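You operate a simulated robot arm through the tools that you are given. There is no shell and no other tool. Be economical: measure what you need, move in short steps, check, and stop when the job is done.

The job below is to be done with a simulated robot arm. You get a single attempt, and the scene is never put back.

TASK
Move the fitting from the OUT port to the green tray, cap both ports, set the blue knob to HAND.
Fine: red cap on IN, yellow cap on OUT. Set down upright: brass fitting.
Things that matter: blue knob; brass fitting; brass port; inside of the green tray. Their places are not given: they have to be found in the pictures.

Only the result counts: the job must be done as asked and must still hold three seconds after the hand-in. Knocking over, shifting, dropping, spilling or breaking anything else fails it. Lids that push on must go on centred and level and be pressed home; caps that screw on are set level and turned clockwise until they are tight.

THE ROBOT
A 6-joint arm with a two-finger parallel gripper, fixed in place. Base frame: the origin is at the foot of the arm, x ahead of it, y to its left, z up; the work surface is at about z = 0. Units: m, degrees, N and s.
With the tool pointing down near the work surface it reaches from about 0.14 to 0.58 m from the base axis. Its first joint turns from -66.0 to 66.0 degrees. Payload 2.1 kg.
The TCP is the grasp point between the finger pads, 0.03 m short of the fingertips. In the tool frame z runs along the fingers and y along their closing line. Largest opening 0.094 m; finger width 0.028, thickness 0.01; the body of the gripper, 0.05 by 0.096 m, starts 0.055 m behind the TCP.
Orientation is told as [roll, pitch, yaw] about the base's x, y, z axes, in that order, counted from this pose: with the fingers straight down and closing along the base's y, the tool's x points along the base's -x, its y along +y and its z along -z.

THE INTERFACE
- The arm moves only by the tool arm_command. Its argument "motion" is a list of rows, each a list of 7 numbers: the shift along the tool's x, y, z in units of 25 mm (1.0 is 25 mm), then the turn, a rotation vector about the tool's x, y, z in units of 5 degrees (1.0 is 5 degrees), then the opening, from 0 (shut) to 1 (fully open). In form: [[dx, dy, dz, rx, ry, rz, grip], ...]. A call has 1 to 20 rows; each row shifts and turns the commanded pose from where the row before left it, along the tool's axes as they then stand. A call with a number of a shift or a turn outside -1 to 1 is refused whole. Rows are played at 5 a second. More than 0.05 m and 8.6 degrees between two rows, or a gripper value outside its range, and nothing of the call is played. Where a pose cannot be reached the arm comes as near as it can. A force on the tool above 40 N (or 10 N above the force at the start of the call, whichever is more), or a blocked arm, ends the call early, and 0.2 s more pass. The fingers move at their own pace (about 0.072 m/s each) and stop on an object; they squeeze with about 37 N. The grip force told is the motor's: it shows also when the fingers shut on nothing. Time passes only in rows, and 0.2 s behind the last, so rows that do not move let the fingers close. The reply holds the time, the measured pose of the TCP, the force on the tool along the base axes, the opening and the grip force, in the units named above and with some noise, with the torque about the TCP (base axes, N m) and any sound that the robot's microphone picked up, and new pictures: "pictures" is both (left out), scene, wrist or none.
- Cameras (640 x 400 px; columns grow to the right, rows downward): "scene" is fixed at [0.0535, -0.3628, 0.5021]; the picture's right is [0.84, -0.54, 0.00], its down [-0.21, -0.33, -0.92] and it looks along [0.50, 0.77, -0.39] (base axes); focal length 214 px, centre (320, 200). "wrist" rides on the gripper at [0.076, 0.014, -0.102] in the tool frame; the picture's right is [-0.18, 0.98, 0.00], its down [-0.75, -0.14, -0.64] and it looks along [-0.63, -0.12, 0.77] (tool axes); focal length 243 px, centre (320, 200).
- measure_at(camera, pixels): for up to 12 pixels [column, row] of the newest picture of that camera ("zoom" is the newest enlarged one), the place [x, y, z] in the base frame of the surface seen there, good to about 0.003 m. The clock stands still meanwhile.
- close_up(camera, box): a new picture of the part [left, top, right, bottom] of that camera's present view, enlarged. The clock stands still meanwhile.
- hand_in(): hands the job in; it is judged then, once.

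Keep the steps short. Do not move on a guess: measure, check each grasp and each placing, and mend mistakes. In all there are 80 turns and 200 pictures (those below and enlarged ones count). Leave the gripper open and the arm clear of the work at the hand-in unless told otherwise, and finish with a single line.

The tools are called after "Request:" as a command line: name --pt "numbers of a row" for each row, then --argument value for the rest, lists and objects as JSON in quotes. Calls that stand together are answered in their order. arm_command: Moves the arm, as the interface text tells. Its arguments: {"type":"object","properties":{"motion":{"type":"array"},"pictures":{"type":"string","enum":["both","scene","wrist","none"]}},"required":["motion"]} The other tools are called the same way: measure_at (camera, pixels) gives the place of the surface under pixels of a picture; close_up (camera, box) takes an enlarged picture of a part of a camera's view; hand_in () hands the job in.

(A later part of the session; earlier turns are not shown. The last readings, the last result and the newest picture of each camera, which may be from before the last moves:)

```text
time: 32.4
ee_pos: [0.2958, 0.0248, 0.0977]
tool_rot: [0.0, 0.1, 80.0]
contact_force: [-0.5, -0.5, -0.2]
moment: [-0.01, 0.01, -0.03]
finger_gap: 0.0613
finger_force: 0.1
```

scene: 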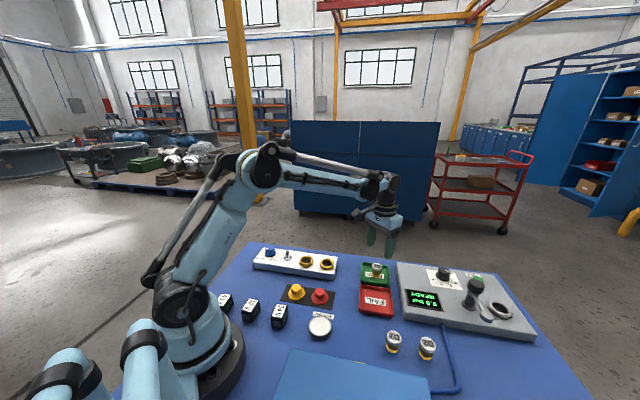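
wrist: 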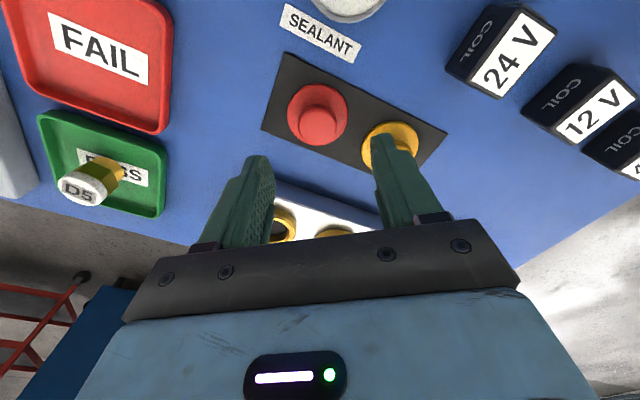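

Re-measure the red cap from here.

Request:
close_up --camera "wrist" --box '[272, 75, 368, 155]'

Request:
measure_at --camera "wrist" --pixels '[[319, 124], [300, 124], [338, 124], [319, 112], [319, 140], [289, 114], [346, 114], [317, 87], [312, 100]]'

```text
5.00 times, centred on (320, 115) of wrist
```

zoom: 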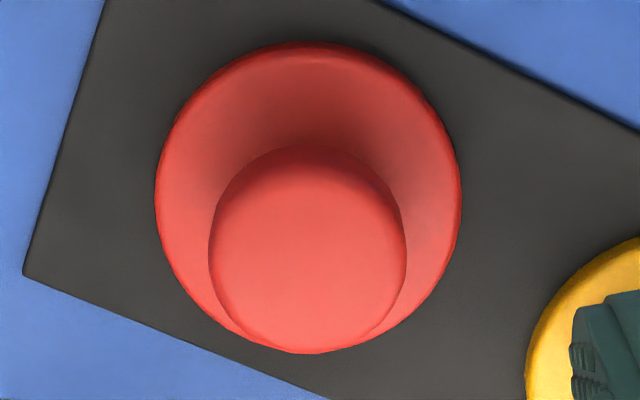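

```text
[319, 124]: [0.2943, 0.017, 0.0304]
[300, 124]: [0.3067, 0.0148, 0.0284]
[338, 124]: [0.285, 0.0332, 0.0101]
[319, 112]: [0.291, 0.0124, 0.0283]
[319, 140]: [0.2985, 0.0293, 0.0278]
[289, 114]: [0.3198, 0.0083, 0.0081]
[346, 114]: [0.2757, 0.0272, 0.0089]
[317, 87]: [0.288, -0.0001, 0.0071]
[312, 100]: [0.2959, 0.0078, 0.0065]
```

Red centre ≈ (0.2955, 0.0215). Descend to TCP z≈0.041 and close on the knob.

Request:
arm_command --pt "0.08 0 0.7 0 0 0 0.65" --pt "0 0 0.8 0 0 0 0.65" --pt "0 0 0.6 0 0 0 0.65" --pt "0 0 0.16 0 0 0 0.65" --pt "0 0 0 0 0 0 0.65" --pt "0 0 0 0 0 0 0" --pt "0 0 0 0 0 0 0" --pt "0 0 0 0 0 0 0" --pt "0 0 0 0 0 0 0" --pictures "wrist"

Request:
close_up --camera "wrist" --box '[240, 90, 400, 220]'

```text
time: 34.4
ee_pos: [0.2939, 0.0216, 0.0396]
tool_rot: [-0.1, 0.0, 80.0]
contact_force: [0.5, -0.5, -0.4]
moment: [0.03, -0.04, 0.0]
finger_gap: 0.0243
finger_force: 36.7
```

wrist: 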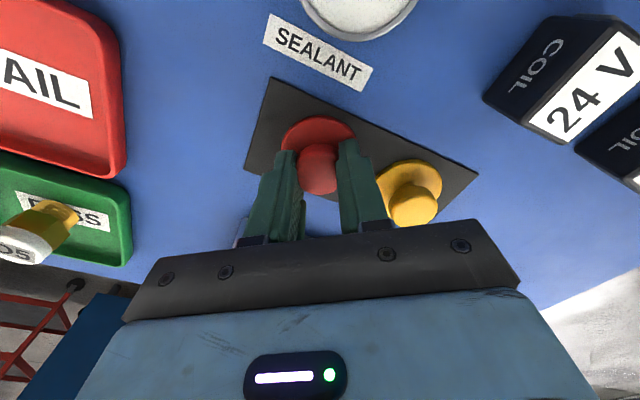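

```text
3.08 times, centred on (320, 155) of wrist
```

zoom: 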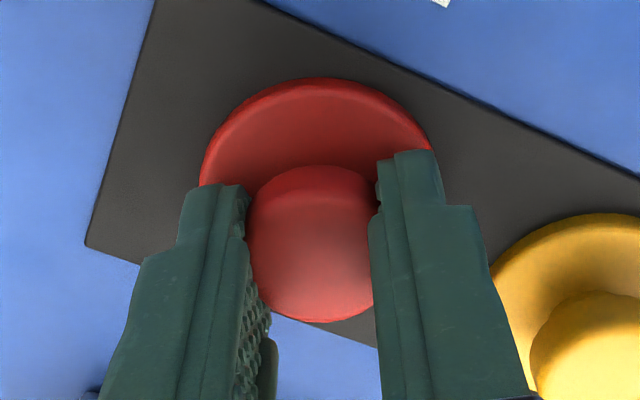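

Gripped (24 mm). Lift 0.10 m and check from the scene.

Request:
arm_command --pt "0 0 -0.3 0 0 0 0" --pt "0 0 -0.5 0 0 0 0" --pt "0 0 -0.8 0 0 0 0" --pt "0 0 -0.8 0 0 0 0" --pt "0 0 -0.8 0 0 0 0" --pt "0 0 -0.8 0 0 0 0" --pt "0 0 0 0 0 0 0"

Request:
close_up --camera "scene" --box '[270, 220, 366, 300]'

```text
time: 36.0
ee_pos: [0.2952, 0.0208, 0.1402]
tool_rot: [0.0, 0.0, 80.0]
contact_force: [-0.3, 0.6, -0.2]
moment: [0.02, 0.01, -0.01]
finger_gap: 0.0238
finger_force: 37.1
```

scene: 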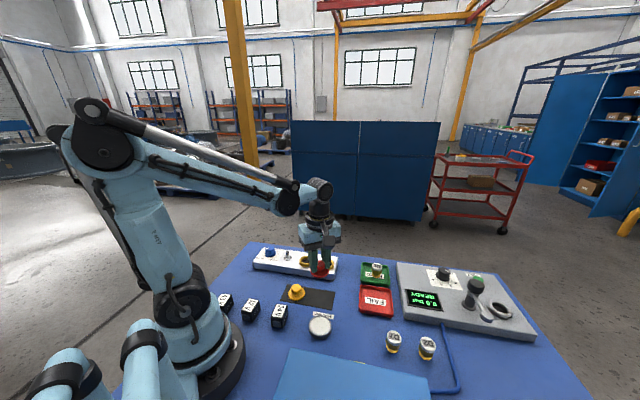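
wrist: 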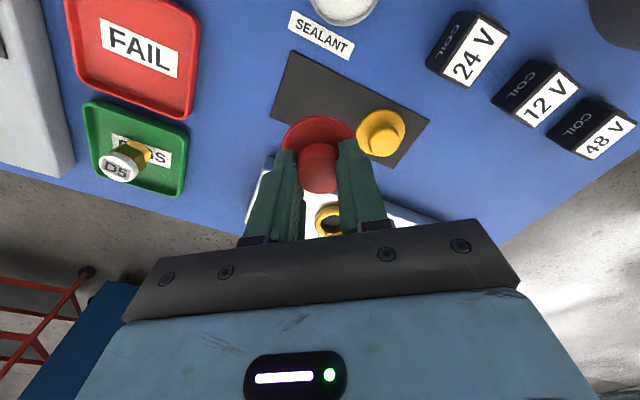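

```text
5.00 times, centred on (318, 260) of scene
```

zoom: 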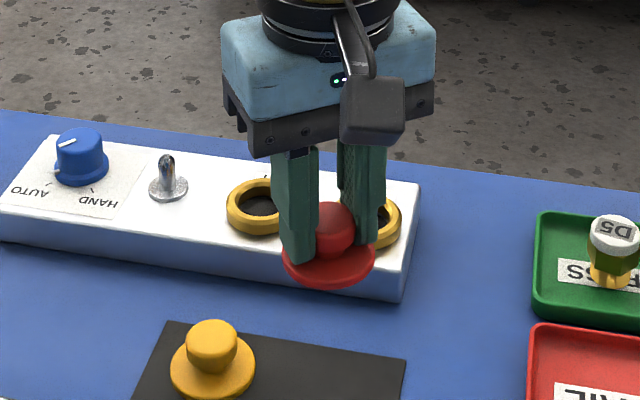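

Cap is held level. To fix the IN port's centre, move to a vantage where the rings are seen free.

Request:
arm_command --pt "-0.815 -0.364 -0.25 0 0 0 0" --pt "-0.815 -0.364 -0.25 0 0 0 0" --pt "-0.815 -0.364 -0.25 0 0 0 0" --pt "-0.815 -0.364 -0.25 0 0 0 0" --pt "0 0 0 0 0 0 0" --pictures "wrist"

Request:
close_up --camera "wrist" --box '[220, 40, 412, 160]'

```text
time: 37.2
ee_pos: [0.3438, 0.0944, 0.1642]
tool_rot: [0.0, 0.0, 80.0]
contact_force: [0.6, 0.5, -0.3]
moment: [0.02, 0.03, 0.0]
finger_gap: 0.0237
finger_force: 37.1
```

wrist: 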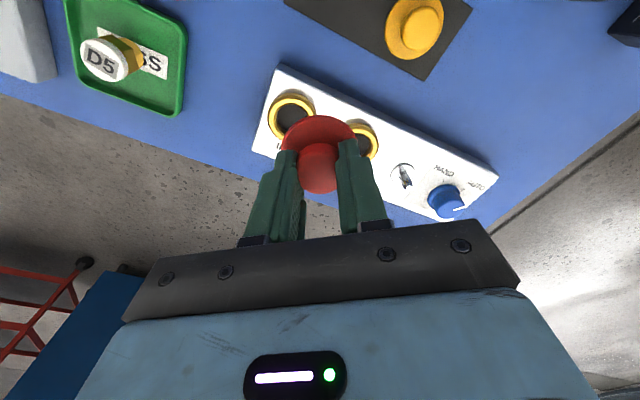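

```text
3.33 times, centred on (316, 100) of wrist
```

zoom: 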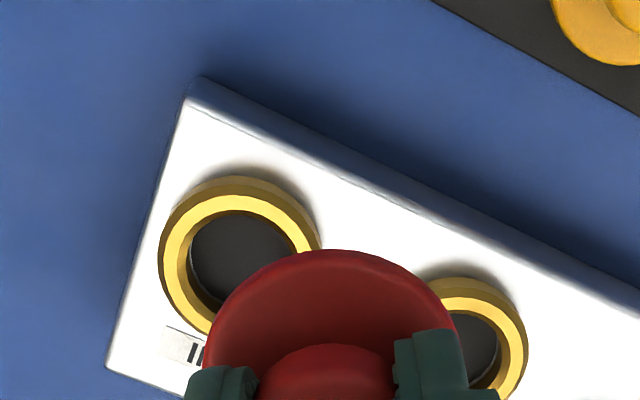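

IN ring partly hidden; back off a bit more (base +y).

Request:
arm_command --pt "-0.8 0.4 0 0 0 0 0" --pt "-0.8 0.4 0 0 0 0 0" --pt "0 0 0 0 0 0 0" --pictures "wrist"

Request:
close_up --camera "wrist" --box '[200, 30, 392, 150]'

```text
time: 38.0
ee_pos: [0.3317, 0.1402, 0.1648]
tool_rot: [0.1, 0.0, 80.0]
contact_force: [-0.2, -0.2, 0.4]
moment: [-0.01, 0.04, 0.01]
finger_gap: 0.0268
finger_force: 36.7
```

wrist: 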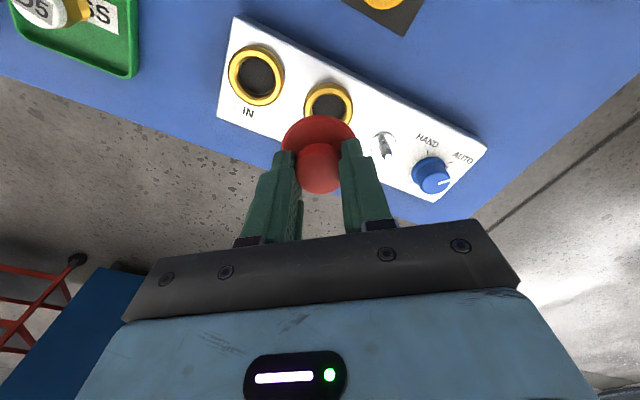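

```text
3.33 times, centred on (296, 90) of wrist
```

zoom: 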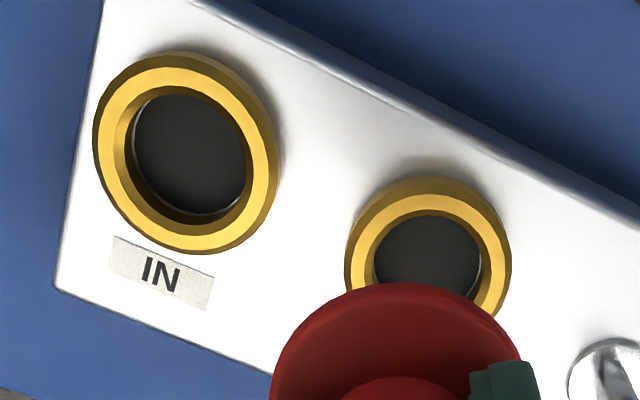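

Measure opposite points on the IN top face annulus (and OUT).

Request:
measure_at --camera "zoom" --pixels '[[112, 135], [258, 180], [160, 78], [208, 236], [120, 200], [240, 105], [360, 250], [496, 250], [415, 205], [460, 205]]'

Request:
close_up --camera "wrist" --box '[240, 90, 400, 220]'

Request:
close_up --camera "scene" --box '[270, 200, 366, 280]'

```text
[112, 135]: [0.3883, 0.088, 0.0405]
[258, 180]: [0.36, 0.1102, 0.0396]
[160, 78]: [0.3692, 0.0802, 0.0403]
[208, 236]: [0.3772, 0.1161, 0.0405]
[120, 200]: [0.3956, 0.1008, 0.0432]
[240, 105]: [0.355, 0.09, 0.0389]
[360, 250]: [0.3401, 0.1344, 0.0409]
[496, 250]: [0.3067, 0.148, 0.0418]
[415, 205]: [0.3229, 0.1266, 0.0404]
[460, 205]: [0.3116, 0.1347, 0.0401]
```

```text
3.08 times, centred on (320, 155) of wrist
```

zoom: 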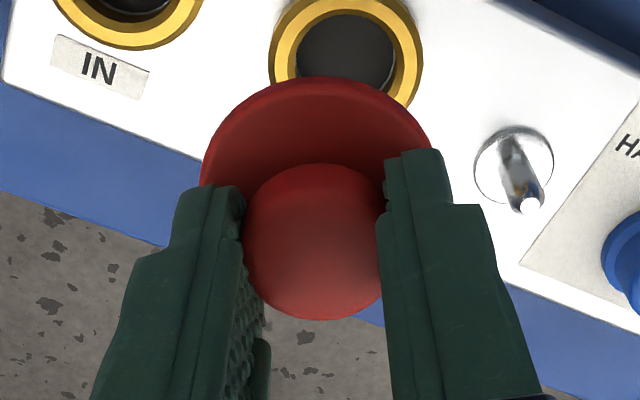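

```text
5.00 times, centred on (318, 240) of scene
```

zoom: 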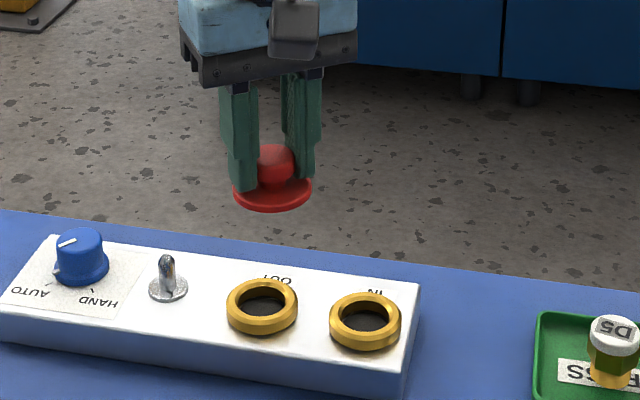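

Measure both rings from the scene camera too (independent check).

Request:
measure_at --camera "zoom" --pixels '[[232, 303], [292, 300], [263, 283], [262, 322], [335, 319], [396, 315], [367, 297], [365, 338], [238, 315], [288, 288], [342, 332], [392, 302]]'

Request:
close_up --camera "scene" --box '[310, 250, 358, 280]'

```text
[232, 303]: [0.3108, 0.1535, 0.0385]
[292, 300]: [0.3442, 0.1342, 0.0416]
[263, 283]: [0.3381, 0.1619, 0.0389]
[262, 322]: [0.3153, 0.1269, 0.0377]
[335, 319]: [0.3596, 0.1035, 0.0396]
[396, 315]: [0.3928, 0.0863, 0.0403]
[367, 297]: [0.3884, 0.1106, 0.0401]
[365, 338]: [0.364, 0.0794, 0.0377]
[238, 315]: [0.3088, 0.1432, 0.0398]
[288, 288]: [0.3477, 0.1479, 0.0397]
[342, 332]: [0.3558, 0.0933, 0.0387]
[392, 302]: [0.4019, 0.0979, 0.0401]
```

```text
13.33 times, centred on (334, 265) of scene
```

zoom: 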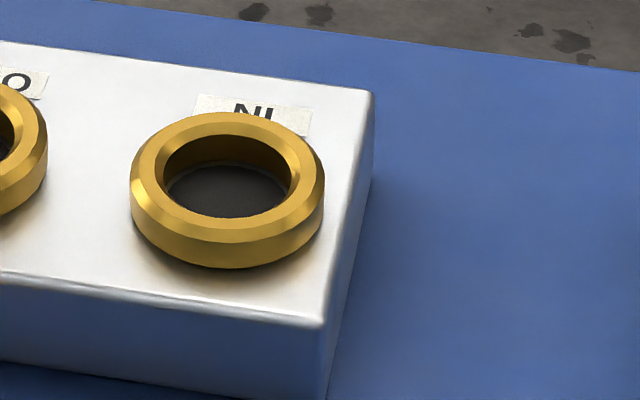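

I check where the held cap sits relative to the TCP, measuring its flange rear edge and sides.

Request:
measure_at --camera "wrist" --pixels '[[318.5, 117], [318.5, 125], [319, 150], [319, 170], [319, 188], [284, 138], [354, 138], [300, 122], [338, 122]]'

Request:
measure_at --camera "scene" --pixels '[[300.8, 238], [308.5, 241], [316, 237], [308.5, 232], [309, 224]]'

```text
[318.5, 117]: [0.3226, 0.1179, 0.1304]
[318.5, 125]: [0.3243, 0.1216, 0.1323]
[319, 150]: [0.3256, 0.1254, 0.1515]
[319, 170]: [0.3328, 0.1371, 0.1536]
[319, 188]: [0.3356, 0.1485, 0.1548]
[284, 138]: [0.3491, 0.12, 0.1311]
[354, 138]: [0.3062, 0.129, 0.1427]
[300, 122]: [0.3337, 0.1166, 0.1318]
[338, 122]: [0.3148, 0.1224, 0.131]
```

```text
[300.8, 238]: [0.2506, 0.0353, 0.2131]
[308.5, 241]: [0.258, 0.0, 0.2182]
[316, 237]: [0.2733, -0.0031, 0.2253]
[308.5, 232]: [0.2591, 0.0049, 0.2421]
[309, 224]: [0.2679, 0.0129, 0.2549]
```

Cap is centred within ~1 mm of the TCP, its bottom ≈40 mm below. IN target in TCP terms ≈ (0.373, 0.100). Move over it at z≈0.12.

Request:
arm_command --pt "0.433 -0.636 0.4 0 0 0 0" --pt "0.433 -0.636 0.6 0 0 0 0" --pt "0.433 -0.636 0.6 0 0 0 0" --pt "0 0 0 0 0 0 0" --pt "0 0 0 0 0 0 0" --pictures "none"

Request:
arm_command --pt "0 0 0.4 0 0 0 0" --pt "0 0 0 0 0 0 0"

Request:
close_up --camera "scene" --box '[300, 230, 364, 280]'

Request:
close_up --camera "wrist" --box '[240, 60, 400, 190]'

```text
time: 39.2
ee_pos: [0.3746, 0.0978, 0.1229]
tool_rot: [-0.1, 0.1, 80.0]
contact_force: [-0.1, 0.4, -0.4]
moment: [-0.02, 0.01, -0.04]
finger_gap: 0.0265
finger_force: 37.4
```

```text
time: 39.8
ee_pos: [0.375, 0.0989, 0.1133]
tool_rot: [0.0, 0.0, 80.1]
contact_force: [0.6, -0.6, -0.8]
moment: [-0.04, 0.03, 0.01]
finger_gap: 0.0268
finger_force: 36.4
```

scene: 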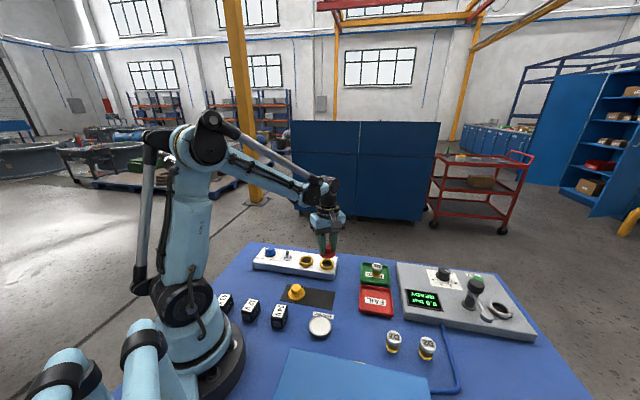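
wrist: 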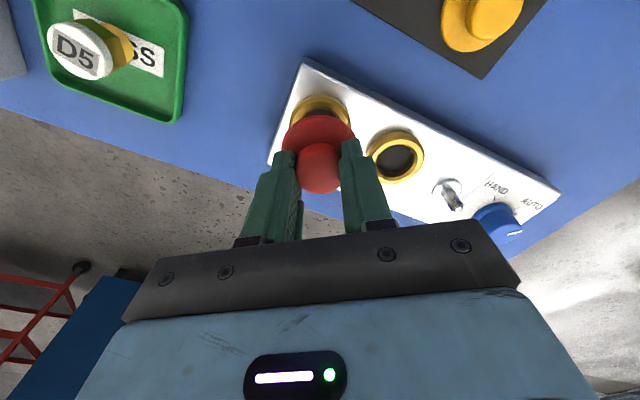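

```text
8.00 times, centred on (332, 255) of scene
```

zoom: 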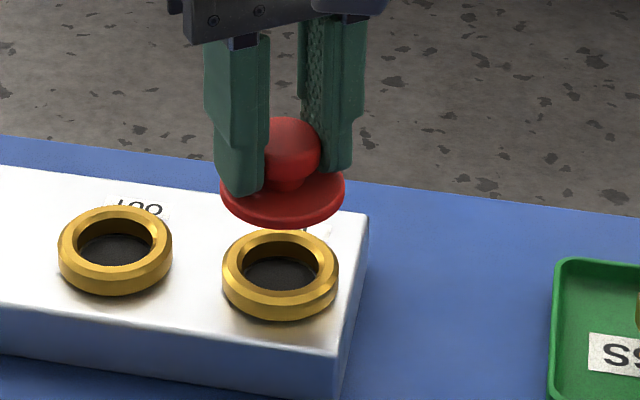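

```text
3.08 times, centred on (320, 125) of wrist
```

zoom: 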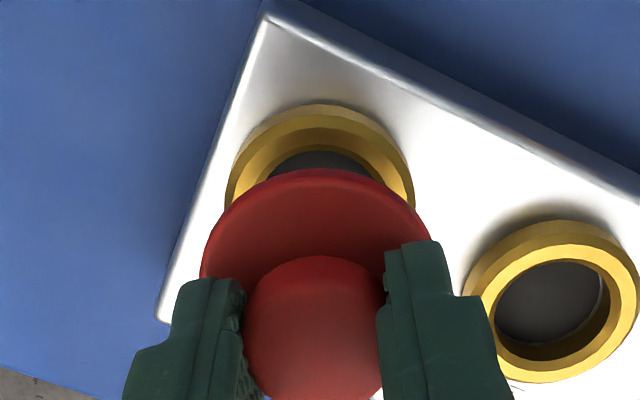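

Compare flange and ring positions in the same scene camera.

Request:
close_up --camera "scene" --box '[310, 240, 358, 270]'

Request:
measure_at --camera "zoom" --pixels '[[138, 185], [335, 185], [180, 225], [237, 240], [290, 228], [140, 308], [325, 320], [230, 355], [160, 280], [310, 285], [237, 215]]'

```text
13.33 times, centred on (334, 255) of scene
```

zoom: 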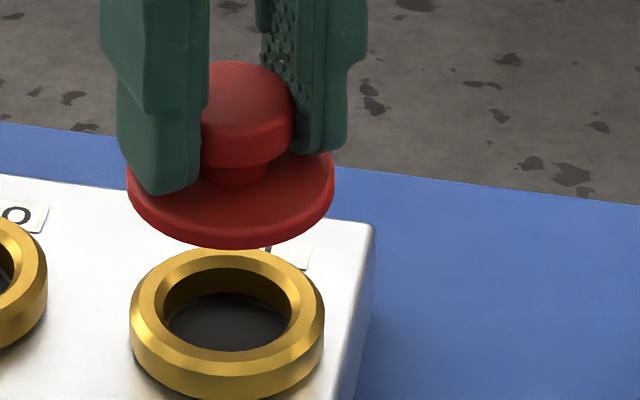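

```text
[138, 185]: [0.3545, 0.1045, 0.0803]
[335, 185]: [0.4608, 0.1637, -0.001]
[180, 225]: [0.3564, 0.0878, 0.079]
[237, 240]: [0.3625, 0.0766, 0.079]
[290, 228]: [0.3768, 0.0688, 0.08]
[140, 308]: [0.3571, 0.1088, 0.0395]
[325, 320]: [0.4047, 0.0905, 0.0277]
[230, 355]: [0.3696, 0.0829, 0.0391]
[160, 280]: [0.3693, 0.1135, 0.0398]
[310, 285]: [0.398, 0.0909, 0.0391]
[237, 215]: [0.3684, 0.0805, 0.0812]
```

Scene comparison says shift about (−1.5, +1.2) mm — agrees with the target (0.373, 0.100). Apply it and descend to just above contact (TCP z≈0.083).

Request:
arm_command --pt "-0.037 0.068 0.3 0 0 0 0" --pt "0 0 0.5 0 0 0 0" --pt "0 0 0.4 0 0 0 0" --pt "0 0 0 0 0 0 0" --pictures "scene"

Request:
close_up --camera "scene" --box '[310, 245, 358, 275]'

```text
time: 40.8
ee_pos: [0.3731, 0.0983, 0.0839]
tool_rot: [0.0, 0.0, 80.0]
contact_force: [-1.0, 0.6, -0.5]
moment: [0.03, 0.0, -0.05]
finger_gap: 0.0269
finger_force: 37.2
```

scene: 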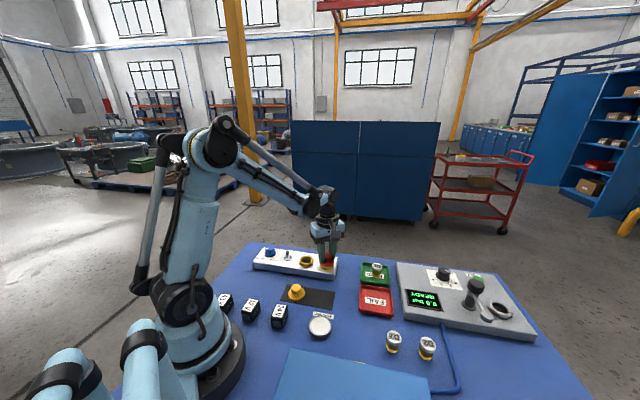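

```text
13.33 times, centred on (334, 260) of scene
```

zoom: 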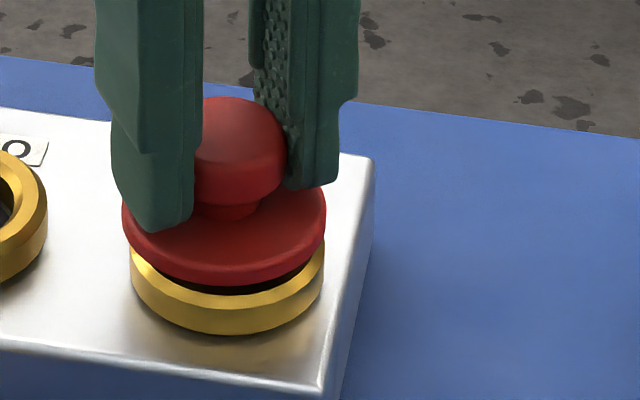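

Very near alignment; 0.8 mm residual to the picture's right. Correct and descend slowly to contact.

Request:
arm_command --pt "0.015 -0.03 0 0 0 0 0" --pt "0 0 0.03 0 0 0 0" --pt "0 0 0.03 0 0 0 0" --pt "0 0 0.03 0 0 0 0" --pt "0 0 0.03 0 0 0 0" --pt "0 0 0 0 0 0 0" --pictures "none"

Request:
close_up --camera "scene" --box '[310, 245, 358, 275]'

```text
time: 42.2
ee_pos: [0.3727, 0.0964, 0.0801]
tool_rot: [0.0, 0.0, 79.9]
contact_force: [0.0, 0.1, 0.0]
moment: [-0.05, -0.01, 0.0]
finger_gap: 0.0271
finger_force: 36.7
```

```text
13.33 times, centred on (334, 260) of scene
```

zoom: 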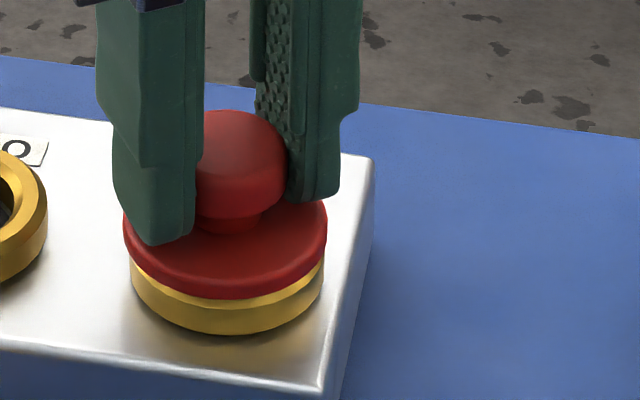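

No contact yet; continue slowly.

Request:
arm_command --pt "0 0 0.03 0 0 0 0" --pt "0 0 0.03 0 0 0 0" --pt "0 0 0.03 0 0 0 0" --pt "0 0 0 0 0 0 0" --pictures "none"

Request:
close_up --camera "scene" --box '[310, 245, 358, 275]'

```text
time: 43.2
ee_pos: [0.3713, 0.0984, 0.0781]
tool_rot: [-0.1, 0.0, 80.0]
contact_force: [0.2, 0.3, 0.2]
moment: [-0.01, -0.01, -0.04]
finger_gap: 0.0268
finger_force: 37.3
```

```text
13.33 times, centred on (334, 260) of scene
```

zoom: 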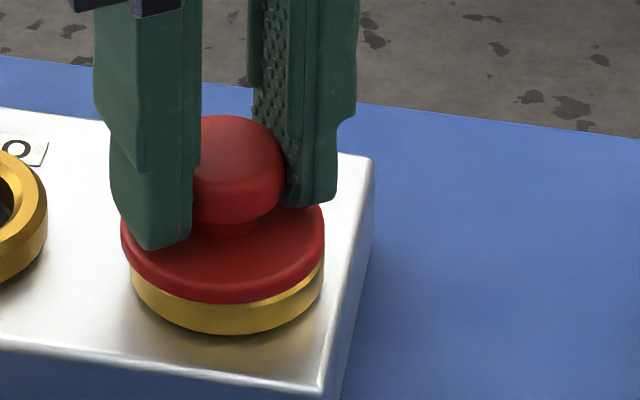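

Still no contact; shift ~1 mm to picture-right and continue down.

Request:
arm_command --pt "0.017 -0.039 0 0 0 0 0" --pt "0 0 0.03 0 0 0 0" --pt "0 0 0.03 0 0 0 0" --pt "0 0 0.03 0 0 0 0" --pt "0 0 0 0 0 0 0" --pictures "none"

Request:
close_up --camera "scene" --box '[310, 245, 358, 275]'

```text
time: 44.3
ee_pos: [0.3745, 0.0993, 0.0767]
tool_rot: [-0.3, -0.1, 80.0]
contact_force: [0.3, -0.7, 6.1]
moment: [0.0, 0.07, 0.02]
finger_gap: 0.0269
finger_force: 36.5
heard: snap
stopped in row 5: the force on the tool passed its limit (the readings are from after the stop); the commanded pose is now the measured one
```

```text
13.33 times, centred on (334, 260) of scene
```

zoom: 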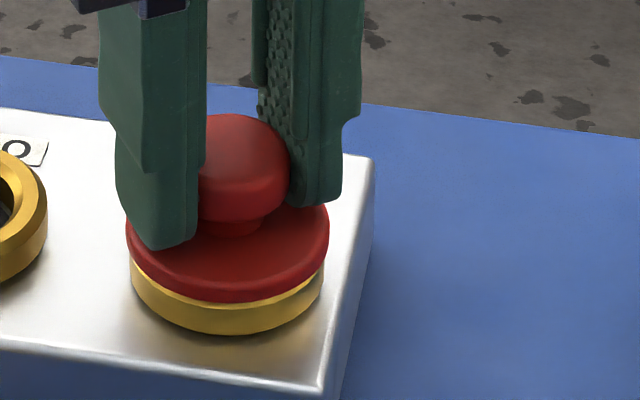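

A "snap": the cap pushes on and has clicked. Release, rise, and inspect.

Request:
arm_command --pt "0 0 0 0 0 0 0.5" --pt "0 0 0 0 0 0 0.5" --pt "0 0 -0.5 0 0 0 0.5" --pt "0 0 -1 0 0 0 0.5" --pt "0 0 -1 0 0 0 0.5" --pt "0 0 -1 0 0 0 0.5" --pt "0 0 0 0 0 0 0.5"

Request:
close_up --camera "scene" --box '[310, 245, 358, 275]'

Request:
close_up --camera "wrist" --box '[250, 50, 410, 170]'

```text
time: 45.9
ee_pos: [0.3711, 0.0988, 0.1632]
tool_rot: [-0.2, -0.1, 80.0]
contact_force: [0.1, 1.0, -0.2]
moment: [0.01, 0.0, 0.02]
finger_gap: 0.047
finger_force: 0.1
```

scene: 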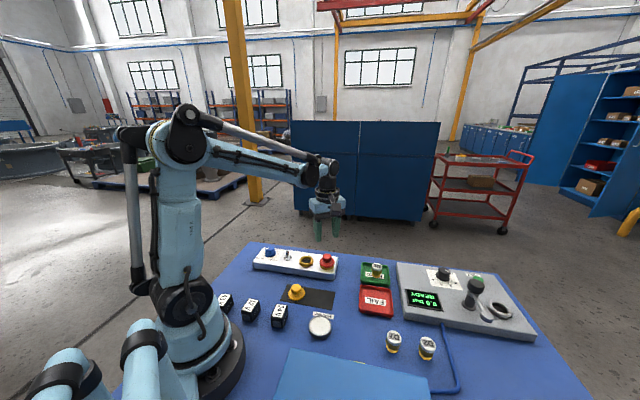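
wrist: 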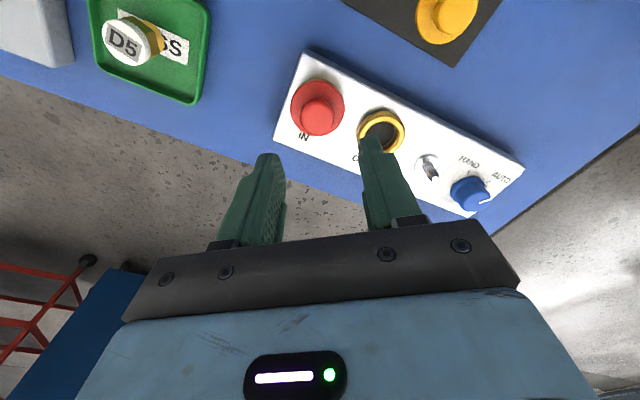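

```text
13.33 times, centred on (334, 260) of scene
```

zoom: 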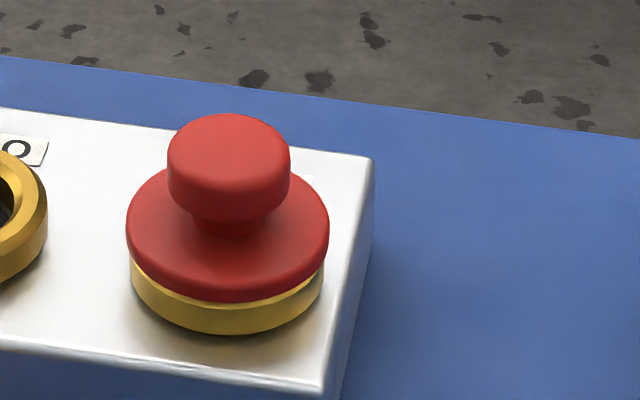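

```text
3.33 times, centred on (330, 110) of wrist
```

zoom: 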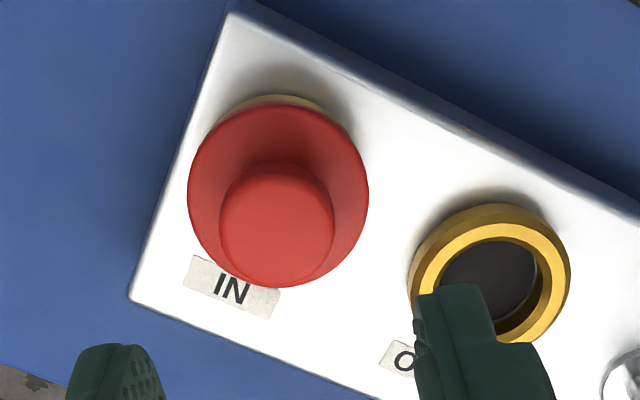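

Check level: heights around the flange and the knob top.

Request:
measure_at --camera "zoom" --pixels '[[300, 180], [210, 190], [278, 150], [350, 200], [278, 225], [255, 225], [300, 225], [275, 115], [325, 130]]'

Request:
measure_at --camera "scene" --pixels '[[320.2, 262], [333.5, 262], [327, 265.5], [322.5, 264], [331, 264.5], [327.2, 256.5], [320.5, 259], [333, 259.5], [325, 257], [329.5, 257]]'

```text
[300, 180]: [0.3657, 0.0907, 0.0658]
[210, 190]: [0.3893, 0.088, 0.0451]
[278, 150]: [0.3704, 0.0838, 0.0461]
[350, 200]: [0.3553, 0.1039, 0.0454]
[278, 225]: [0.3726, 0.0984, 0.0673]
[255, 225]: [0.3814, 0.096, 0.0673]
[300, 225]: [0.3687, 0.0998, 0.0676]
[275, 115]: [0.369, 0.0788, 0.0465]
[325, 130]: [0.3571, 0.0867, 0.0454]
```

```text
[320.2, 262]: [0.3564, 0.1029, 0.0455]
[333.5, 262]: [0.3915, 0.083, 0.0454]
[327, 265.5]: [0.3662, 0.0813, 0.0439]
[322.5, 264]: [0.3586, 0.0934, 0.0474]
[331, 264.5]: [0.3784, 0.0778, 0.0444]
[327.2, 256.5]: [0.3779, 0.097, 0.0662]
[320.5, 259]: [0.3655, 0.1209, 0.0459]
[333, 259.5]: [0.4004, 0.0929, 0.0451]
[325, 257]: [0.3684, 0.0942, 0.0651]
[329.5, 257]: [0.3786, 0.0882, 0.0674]
```

Red cap is level (flange top 0.0455 all round) and clicked. Now to above the yellow cap, gripper 0.65, z≈0.10.

Request:
arm_command --pt "0.386 0.944 0 0 0 0 0.65" --pt "0.386 0.944 0 0 0 0 0.65" --pt "0.386 0.944 0 0 0 0 0.65" --pt "0.386 0.944 0 0 0 0 0.65" --pt "0.386 0.944 0.6 0 0 0 0.65" --pt "0 0 1 0 0 0 0.65" --pt "0 0 0.9 0 0 0 0.65" --pt "0 0 0 0 0 0 0.65" --pictures "wrist"

Request:
close_up --camera "wrist" --box '[272, 75, 368, 155]'

```text
time: 47.7
ee_pos: [0.2522, 0.0727, 0.1031]
tool_rot: [-0.2, -0.1, 80.0]
contact_force: [-1.4, -0.4, 0.8]
moment: [0.02, 0.03, 0.01]
finger_gap: 0.0609
finger_force: 0.1
```

wrist: 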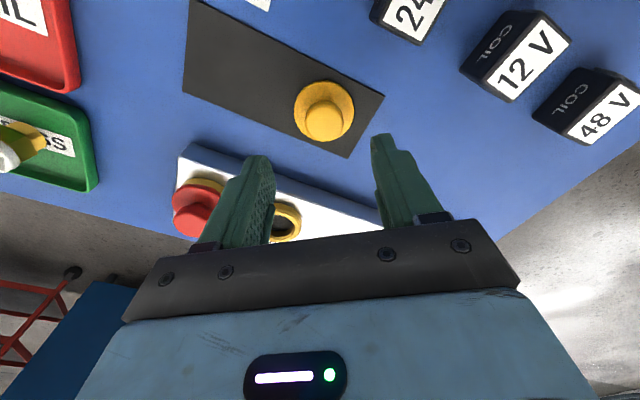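

```text
5.00 times, centred on (320, 115) of wrist
```

zoom: 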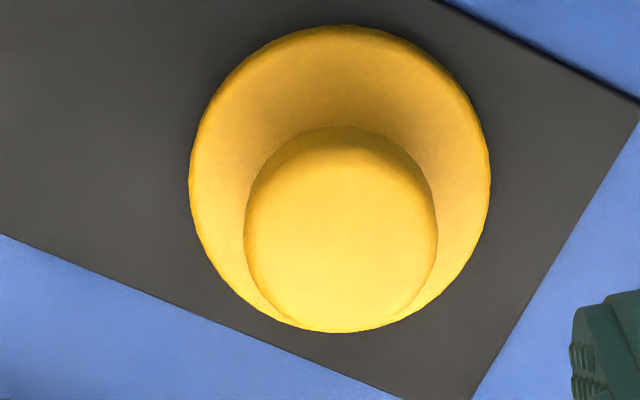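

Yellow cap sits ~3 mm off in tool +x and +y. Correct, descend to z≈0.040, grip.

Request:
arm_command --pt "0.14 0.1 0.7 0 0 0 0.65" --pt "0 0 0.9 0 0 0 0.65" --pt "0 0 0.7 0 0 0 0.65" --pt "0 0 0.2 0 0 0 0.65" --pt "0 0 0 0 0 0 0.65" --pt "0 0 0 0 0 0 0" --pt "0 0 0 0 0 0 0" --pt "0 0 0 0 0 0 0" --pt "0 0 0 0 0 0 0" --pictures "wrist"

Request:
close_up --camera "wrist" --box '[240, 90, 400, 220]'

```text
time: 49.7
ee_pos: [0.2471, 0.0711, 0.0399]
tool_rot: [-0.2, -0.1, 80.0]
contact_force: [0.5, 0.3, -0.6]
moment: [0.01, -0.01, -0.01]
finger_gap: 0.0244
finger_force: 36.9
```

wrist: 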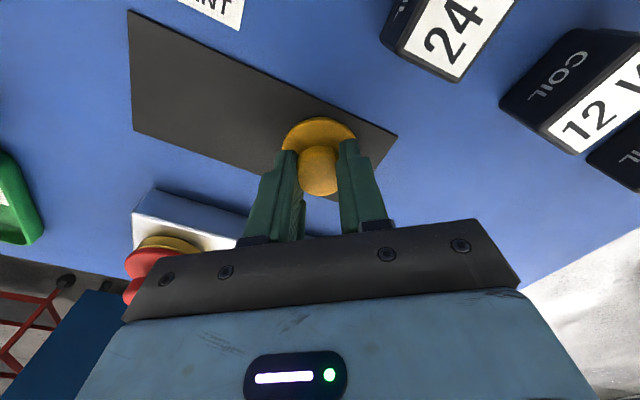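

```text
3.08 times, centred on (320, 155) of wrist
```

zoom: 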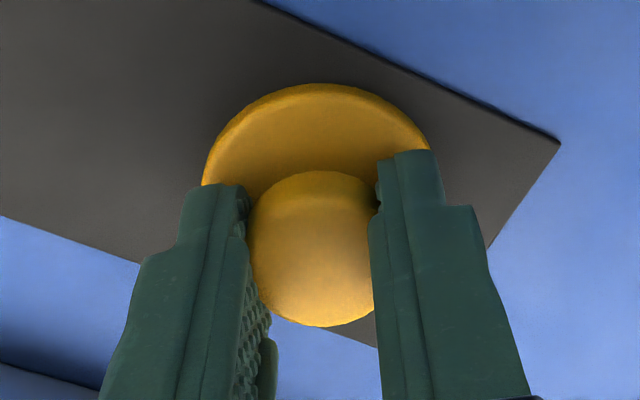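

Gripped (24 mm). Lift and carry over OUT at z≈0.115, then compare in the scene view.

Request:
arm_command --pt "0 0 -0.4 0 0 0 0" --pt "0 0 -0.8 0 0 0 0" --pt "0 0 -1 0 0 0 0" --pt "0 0 -1 0 0 0 0" --pt "0 0 -0.8 0 0 0 0" --pt "-0.89 -0.62 0 0 0 0 0" --pt "-0.89 -0.62 0 0 0 0 0" --pt "-0.89 -0.62 0 0 0 0 0" --pt "-0.89 -0.62 0 0 0 0 0" --pt "0 0 0.5 0 0 0 0" --pt "0 0 0.5 0 0 0 0" --pt "0 0 0 0 0 0 0"

Request:
close_up --camera "scene" --box '[282, 235, 330, 265]'

Request:
measure_at --camera "zoom" --pixels '[[320, 200]]'

```text
time: 52.3
ee_pos: [0.3228, 0.1458, 0.1148]
tool_rot: [-0.1, -0.1, 79.9]
contact_force: [-0.7, -0.5, -0.1]
moment: [0.0, 0.0, 0.0]
finger_gap: 0.0241
finger_force: 36.7
```

scene: 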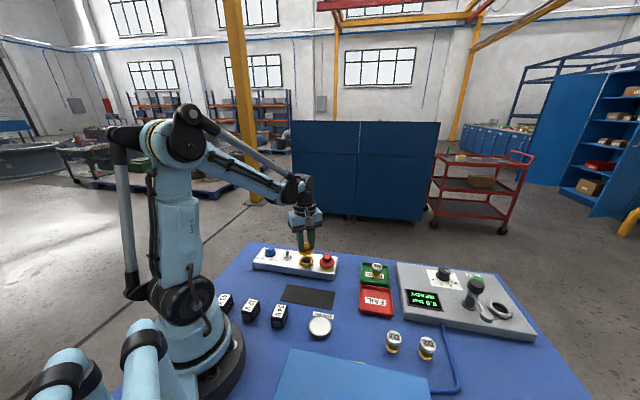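
wrist: 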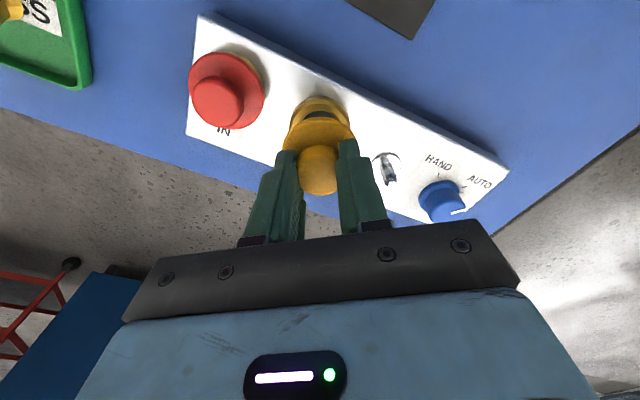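

```text
13.33 times, centred on (306, 250) of scene
```

zoom: 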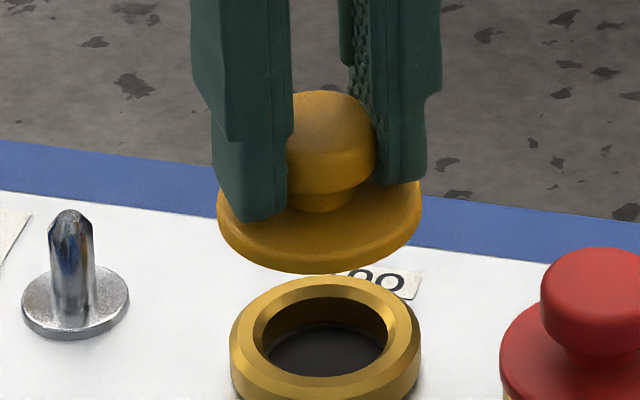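

```text
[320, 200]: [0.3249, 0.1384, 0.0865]
```

Measure flange edge points and ring edge points in this same view.

Request:
measure_at --camera "zoom" --pixels '[[222, 222], [250, 250], [290, 266], [350, 266], [395, 245], [416, 220], [242, 340], [265, 370], [320, 385], [385, 370], [410, 340], [325, 288]]'

```text
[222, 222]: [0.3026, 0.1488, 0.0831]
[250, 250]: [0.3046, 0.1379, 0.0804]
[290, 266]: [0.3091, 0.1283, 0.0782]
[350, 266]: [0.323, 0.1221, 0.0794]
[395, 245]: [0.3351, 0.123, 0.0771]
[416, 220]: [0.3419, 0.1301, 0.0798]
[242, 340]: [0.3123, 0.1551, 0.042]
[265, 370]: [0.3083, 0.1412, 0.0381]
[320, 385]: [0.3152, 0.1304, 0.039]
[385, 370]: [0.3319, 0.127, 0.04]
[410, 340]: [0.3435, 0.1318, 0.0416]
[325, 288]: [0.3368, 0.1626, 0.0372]
```

Aligned within ~1 mm. Descend to just above contact.

Request:
arm_command --pt "0 0 0.4 0 0 0 0" --pt "0 0 0.5 0 0 0 0" --pt "0 0 0.38 0 0 0 0" --pt "0 0 0 0 0 0 0" --pt "0 0 0 0 0 0 0" --pictures "wrist"

Request:
close_up --camera "scene" --box '[282, 240, 330, 270]'

```text
time: 53.5
ee_pos: [0.3232, 0.1455, 0.0822]
tool_rot: [-0.3, 0.0, 80.0]
contact_force: [0.6, 0.7, -0.2]
moment: [-0.01, 0.0, 0.05]
finger_gap: 0.026
finger_force: 37.1
```

wrist: 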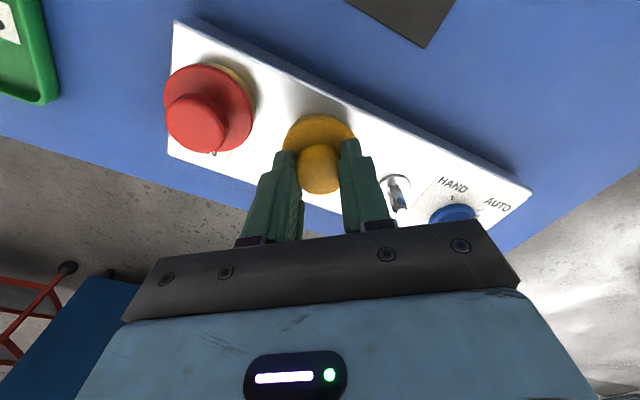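

```text
13.33 times, centred on (306, 255) of scene
```

zoom: 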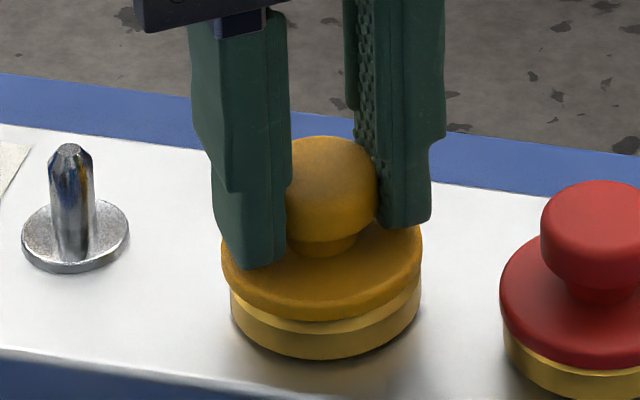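

Correct ~1.5 mm (slightly right/away) and descend slowly until it clicks.

Request:
arm_command --pt "-0.045 -0.05 0 0 0 0 0" --pt "0 0 0.03 0 0 0 0" --pt "0 0 0.03 0 0 0 0" --pt "0 0 0.03 0 0 0 0" --pt "0 0 0 0 0 0 0" --pictures "none"

Request:
close_up --camera "scene" --box '[282, 240, 330, 270]'

```text
time: 54.7
ee_pos: [0.3249, 0.1466, 0.0802]
tool_rot: [-0.2, -0.1, 80.0]
contact_force: [-0.2, -1.0, -0.3]
moment: [0.0, 0.0, 0.02]
finger_gap: 0.0269
finger_force: 37.1
```

```text
13.33 times, centred on (306, 255) of scene
```

zoom: 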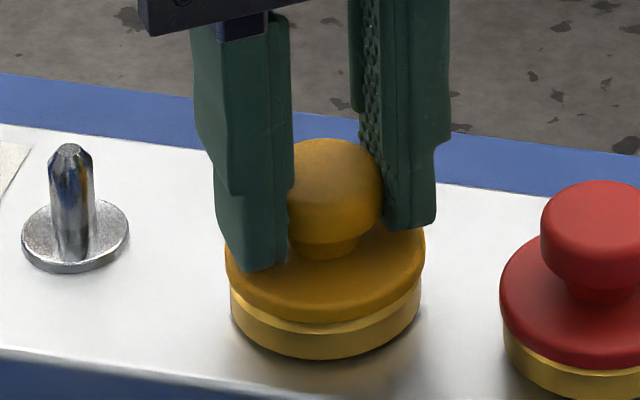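

Centred now (325 vs 325). Continue down.

Request:
arm_command --pt "0 0 0.03 0 0 0 0" --pt "0 0 0.03 0 0 0 0" --pt "0 0 0.03 0 0 0 0" --pt "0 0 0.03 0 0 0 0" --pt "0 0 0.03 0 0 0 0" --pt "0 0 0.03 0 0 0 0" --pt "0 0 0 0 0 0 0" --pictures "none"

Request:
close_up --camera "scene" --box '[282, 240, 330, 270]'

```text
time: 55.7
ee_pos: [0.3254, 0.1474, 0.0779]
tool_rot: [-0.1, -0.2, 80.1]
contact_force: [-1.2, -0.6, 8.9]
moment: [-0.03, 0.05, 0.05]
finger_gap: 0.0268
finger_force: 36.5
heard: snap
stopped in row 4: the force on the tool passed its limit (the readings are from after the stop); the commanded pose is now the measured one
```

```text
13.33 times, centred on (306, 255) of scene
```

zoom: 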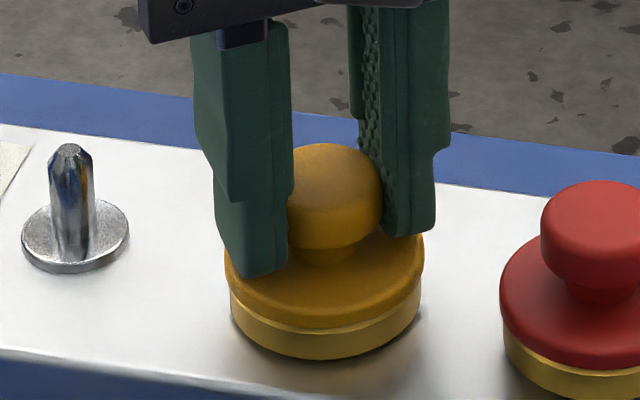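

Snap heard. Release and rise, then check level.

Request:
arm_command --pt "0 0 0 0 0 0 0.5" --pt "0 0 0 0 0 0 0.5" --pt "0 0 -0.5 0 0 0 0.5" --pt "0 0 -1 0 0 0 0.5" --pt "0 0 -1 0 0 0 0.5" --pt "0 0 -1 0 0 0 0.5" --pt "0 0 0 0 0 0 0.5"

Request:
close_up --camera "scene" --box '[292, 240, 340, 270]'

Request:
measure_at --camera "zoom" --pixels '[[110, 280], [190, 305], [275, 275], [112, 245], [275, 250], [180, 170], [180, 350], [470, 330], [400, 300]]'

```text
time: 57.3
ee_pos: [0.3239, 0.1475, 0.1637]
tool_rot: [-0.2, -0.2, 80.1]
contact_force: [-0.4, 0.1, -0.1]
moment: [0.01, 0.01, 0.0]
finger_gap: 0.0468
finger_force: 0.0
```

scene: 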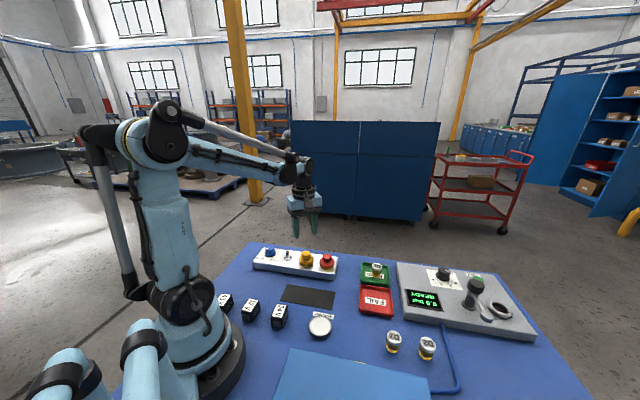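
wrist: 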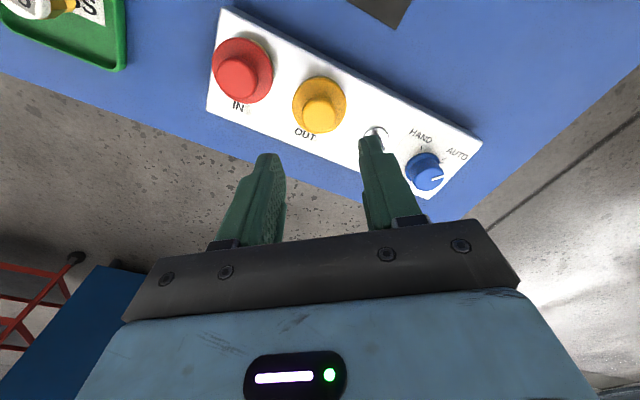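

```text
13.33 times, centred on (316, 255) of scene
```

zoom: 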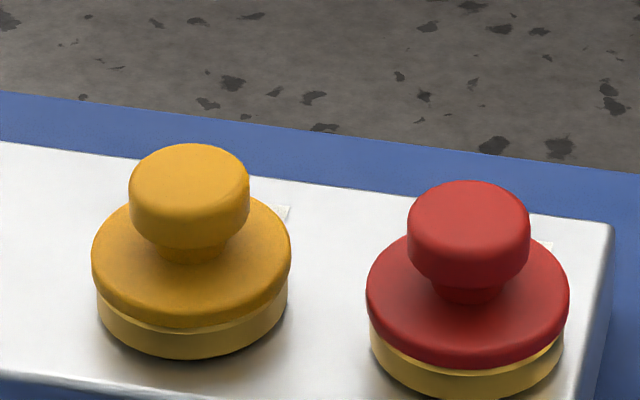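

```text
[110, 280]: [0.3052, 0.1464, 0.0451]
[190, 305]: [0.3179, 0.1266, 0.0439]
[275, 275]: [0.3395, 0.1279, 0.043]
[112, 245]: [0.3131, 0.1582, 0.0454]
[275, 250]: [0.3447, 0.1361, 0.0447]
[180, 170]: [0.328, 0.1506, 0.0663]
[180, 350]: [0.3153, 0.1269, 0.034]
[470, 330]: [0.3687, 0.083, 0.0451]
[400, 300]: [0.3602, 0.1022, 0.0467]
```

Yellow looks good. Look harder at the red cap's seam for tilt.

Request:
close_up --camera "scene" --box '[317, 254, 337, 271]'

Request:
close_up --camera "wrist" --box '[200, 25, 360, 145]'

Request:
measure_at --camera "wrist" --pixels '[[218, 75], [250, 47], [268, 70], [233, 98], [252, 99], [226, 50], [298, 105], [318, 82], [342, 100], [325, 129], [305, 122]]'

```text
16.00 times, centred on (327, 262) of scene
```

zoom: 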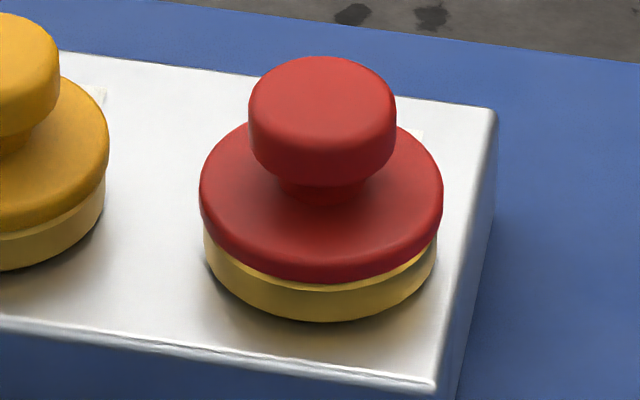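

```text
3.33 times, centred on (280, 85) of wrist
```

zoom: 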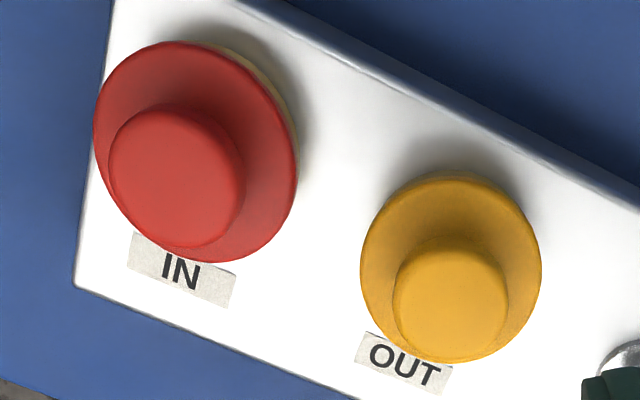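

```text
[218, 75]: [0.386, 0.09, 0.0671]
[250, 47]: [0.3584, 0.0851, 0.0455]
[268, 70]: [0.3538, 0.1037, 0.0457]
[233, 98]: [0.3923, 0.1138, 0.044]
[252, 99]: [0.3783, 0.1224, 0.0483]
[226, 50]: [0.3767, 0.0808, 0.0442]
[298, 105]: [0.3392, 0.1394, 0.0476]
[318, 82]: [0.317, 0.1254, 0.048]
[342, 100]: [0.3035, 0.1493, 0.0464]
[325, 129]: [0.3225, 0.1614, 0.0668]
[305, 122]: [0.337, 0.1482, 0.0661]
```

The red one shows a slightly wider seam at its right. I press it centrally with closed fingers to make sure it's home.

Request:
arm_command --pt "0.529 -0.765 0 0 0 0 0" --pt "0.529 -0.765 0 0 0 0 0" --pt "0.529 -0.765 0 0 0 0 0" --pt "0 0 0.8 0 0 0 0" --pt "0 0 0.8 0 0 0 0" --pt "0 0 0.7 0 0 0 0" --pt "0 0 0 0 0 0 0" --pictures "wrist"

Request:
close_up --camera "scene" --box '[310, 240, 358, 270]'

```text
time: 58.9
ee_pos: [0.3735, 0.0976, 0.1081]
tool_rot: [-0.2, -0.1, 80.1]
contact_force: [1.0, 0.2, 0.2]
moment: [-0.01, 0.01, -0.03]
finger_gap: 0.0
finger_force: 33.0
```

wrist: 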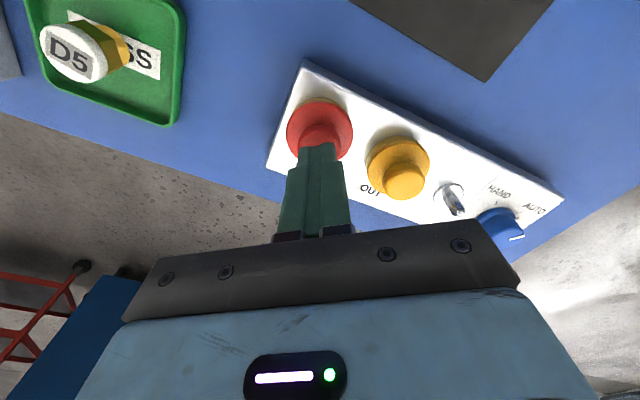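

```text
13.33 times, centred on (334, 255) of scene
```

zoom: 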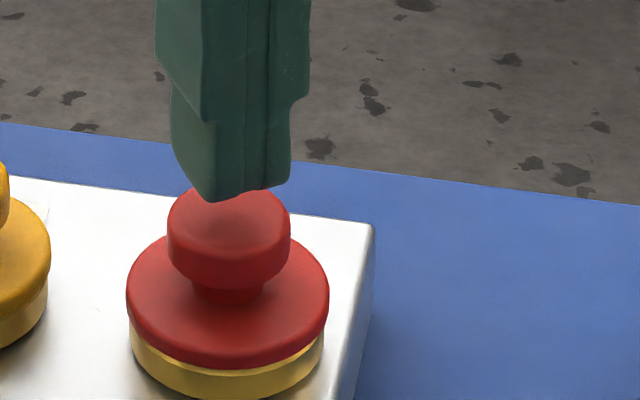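

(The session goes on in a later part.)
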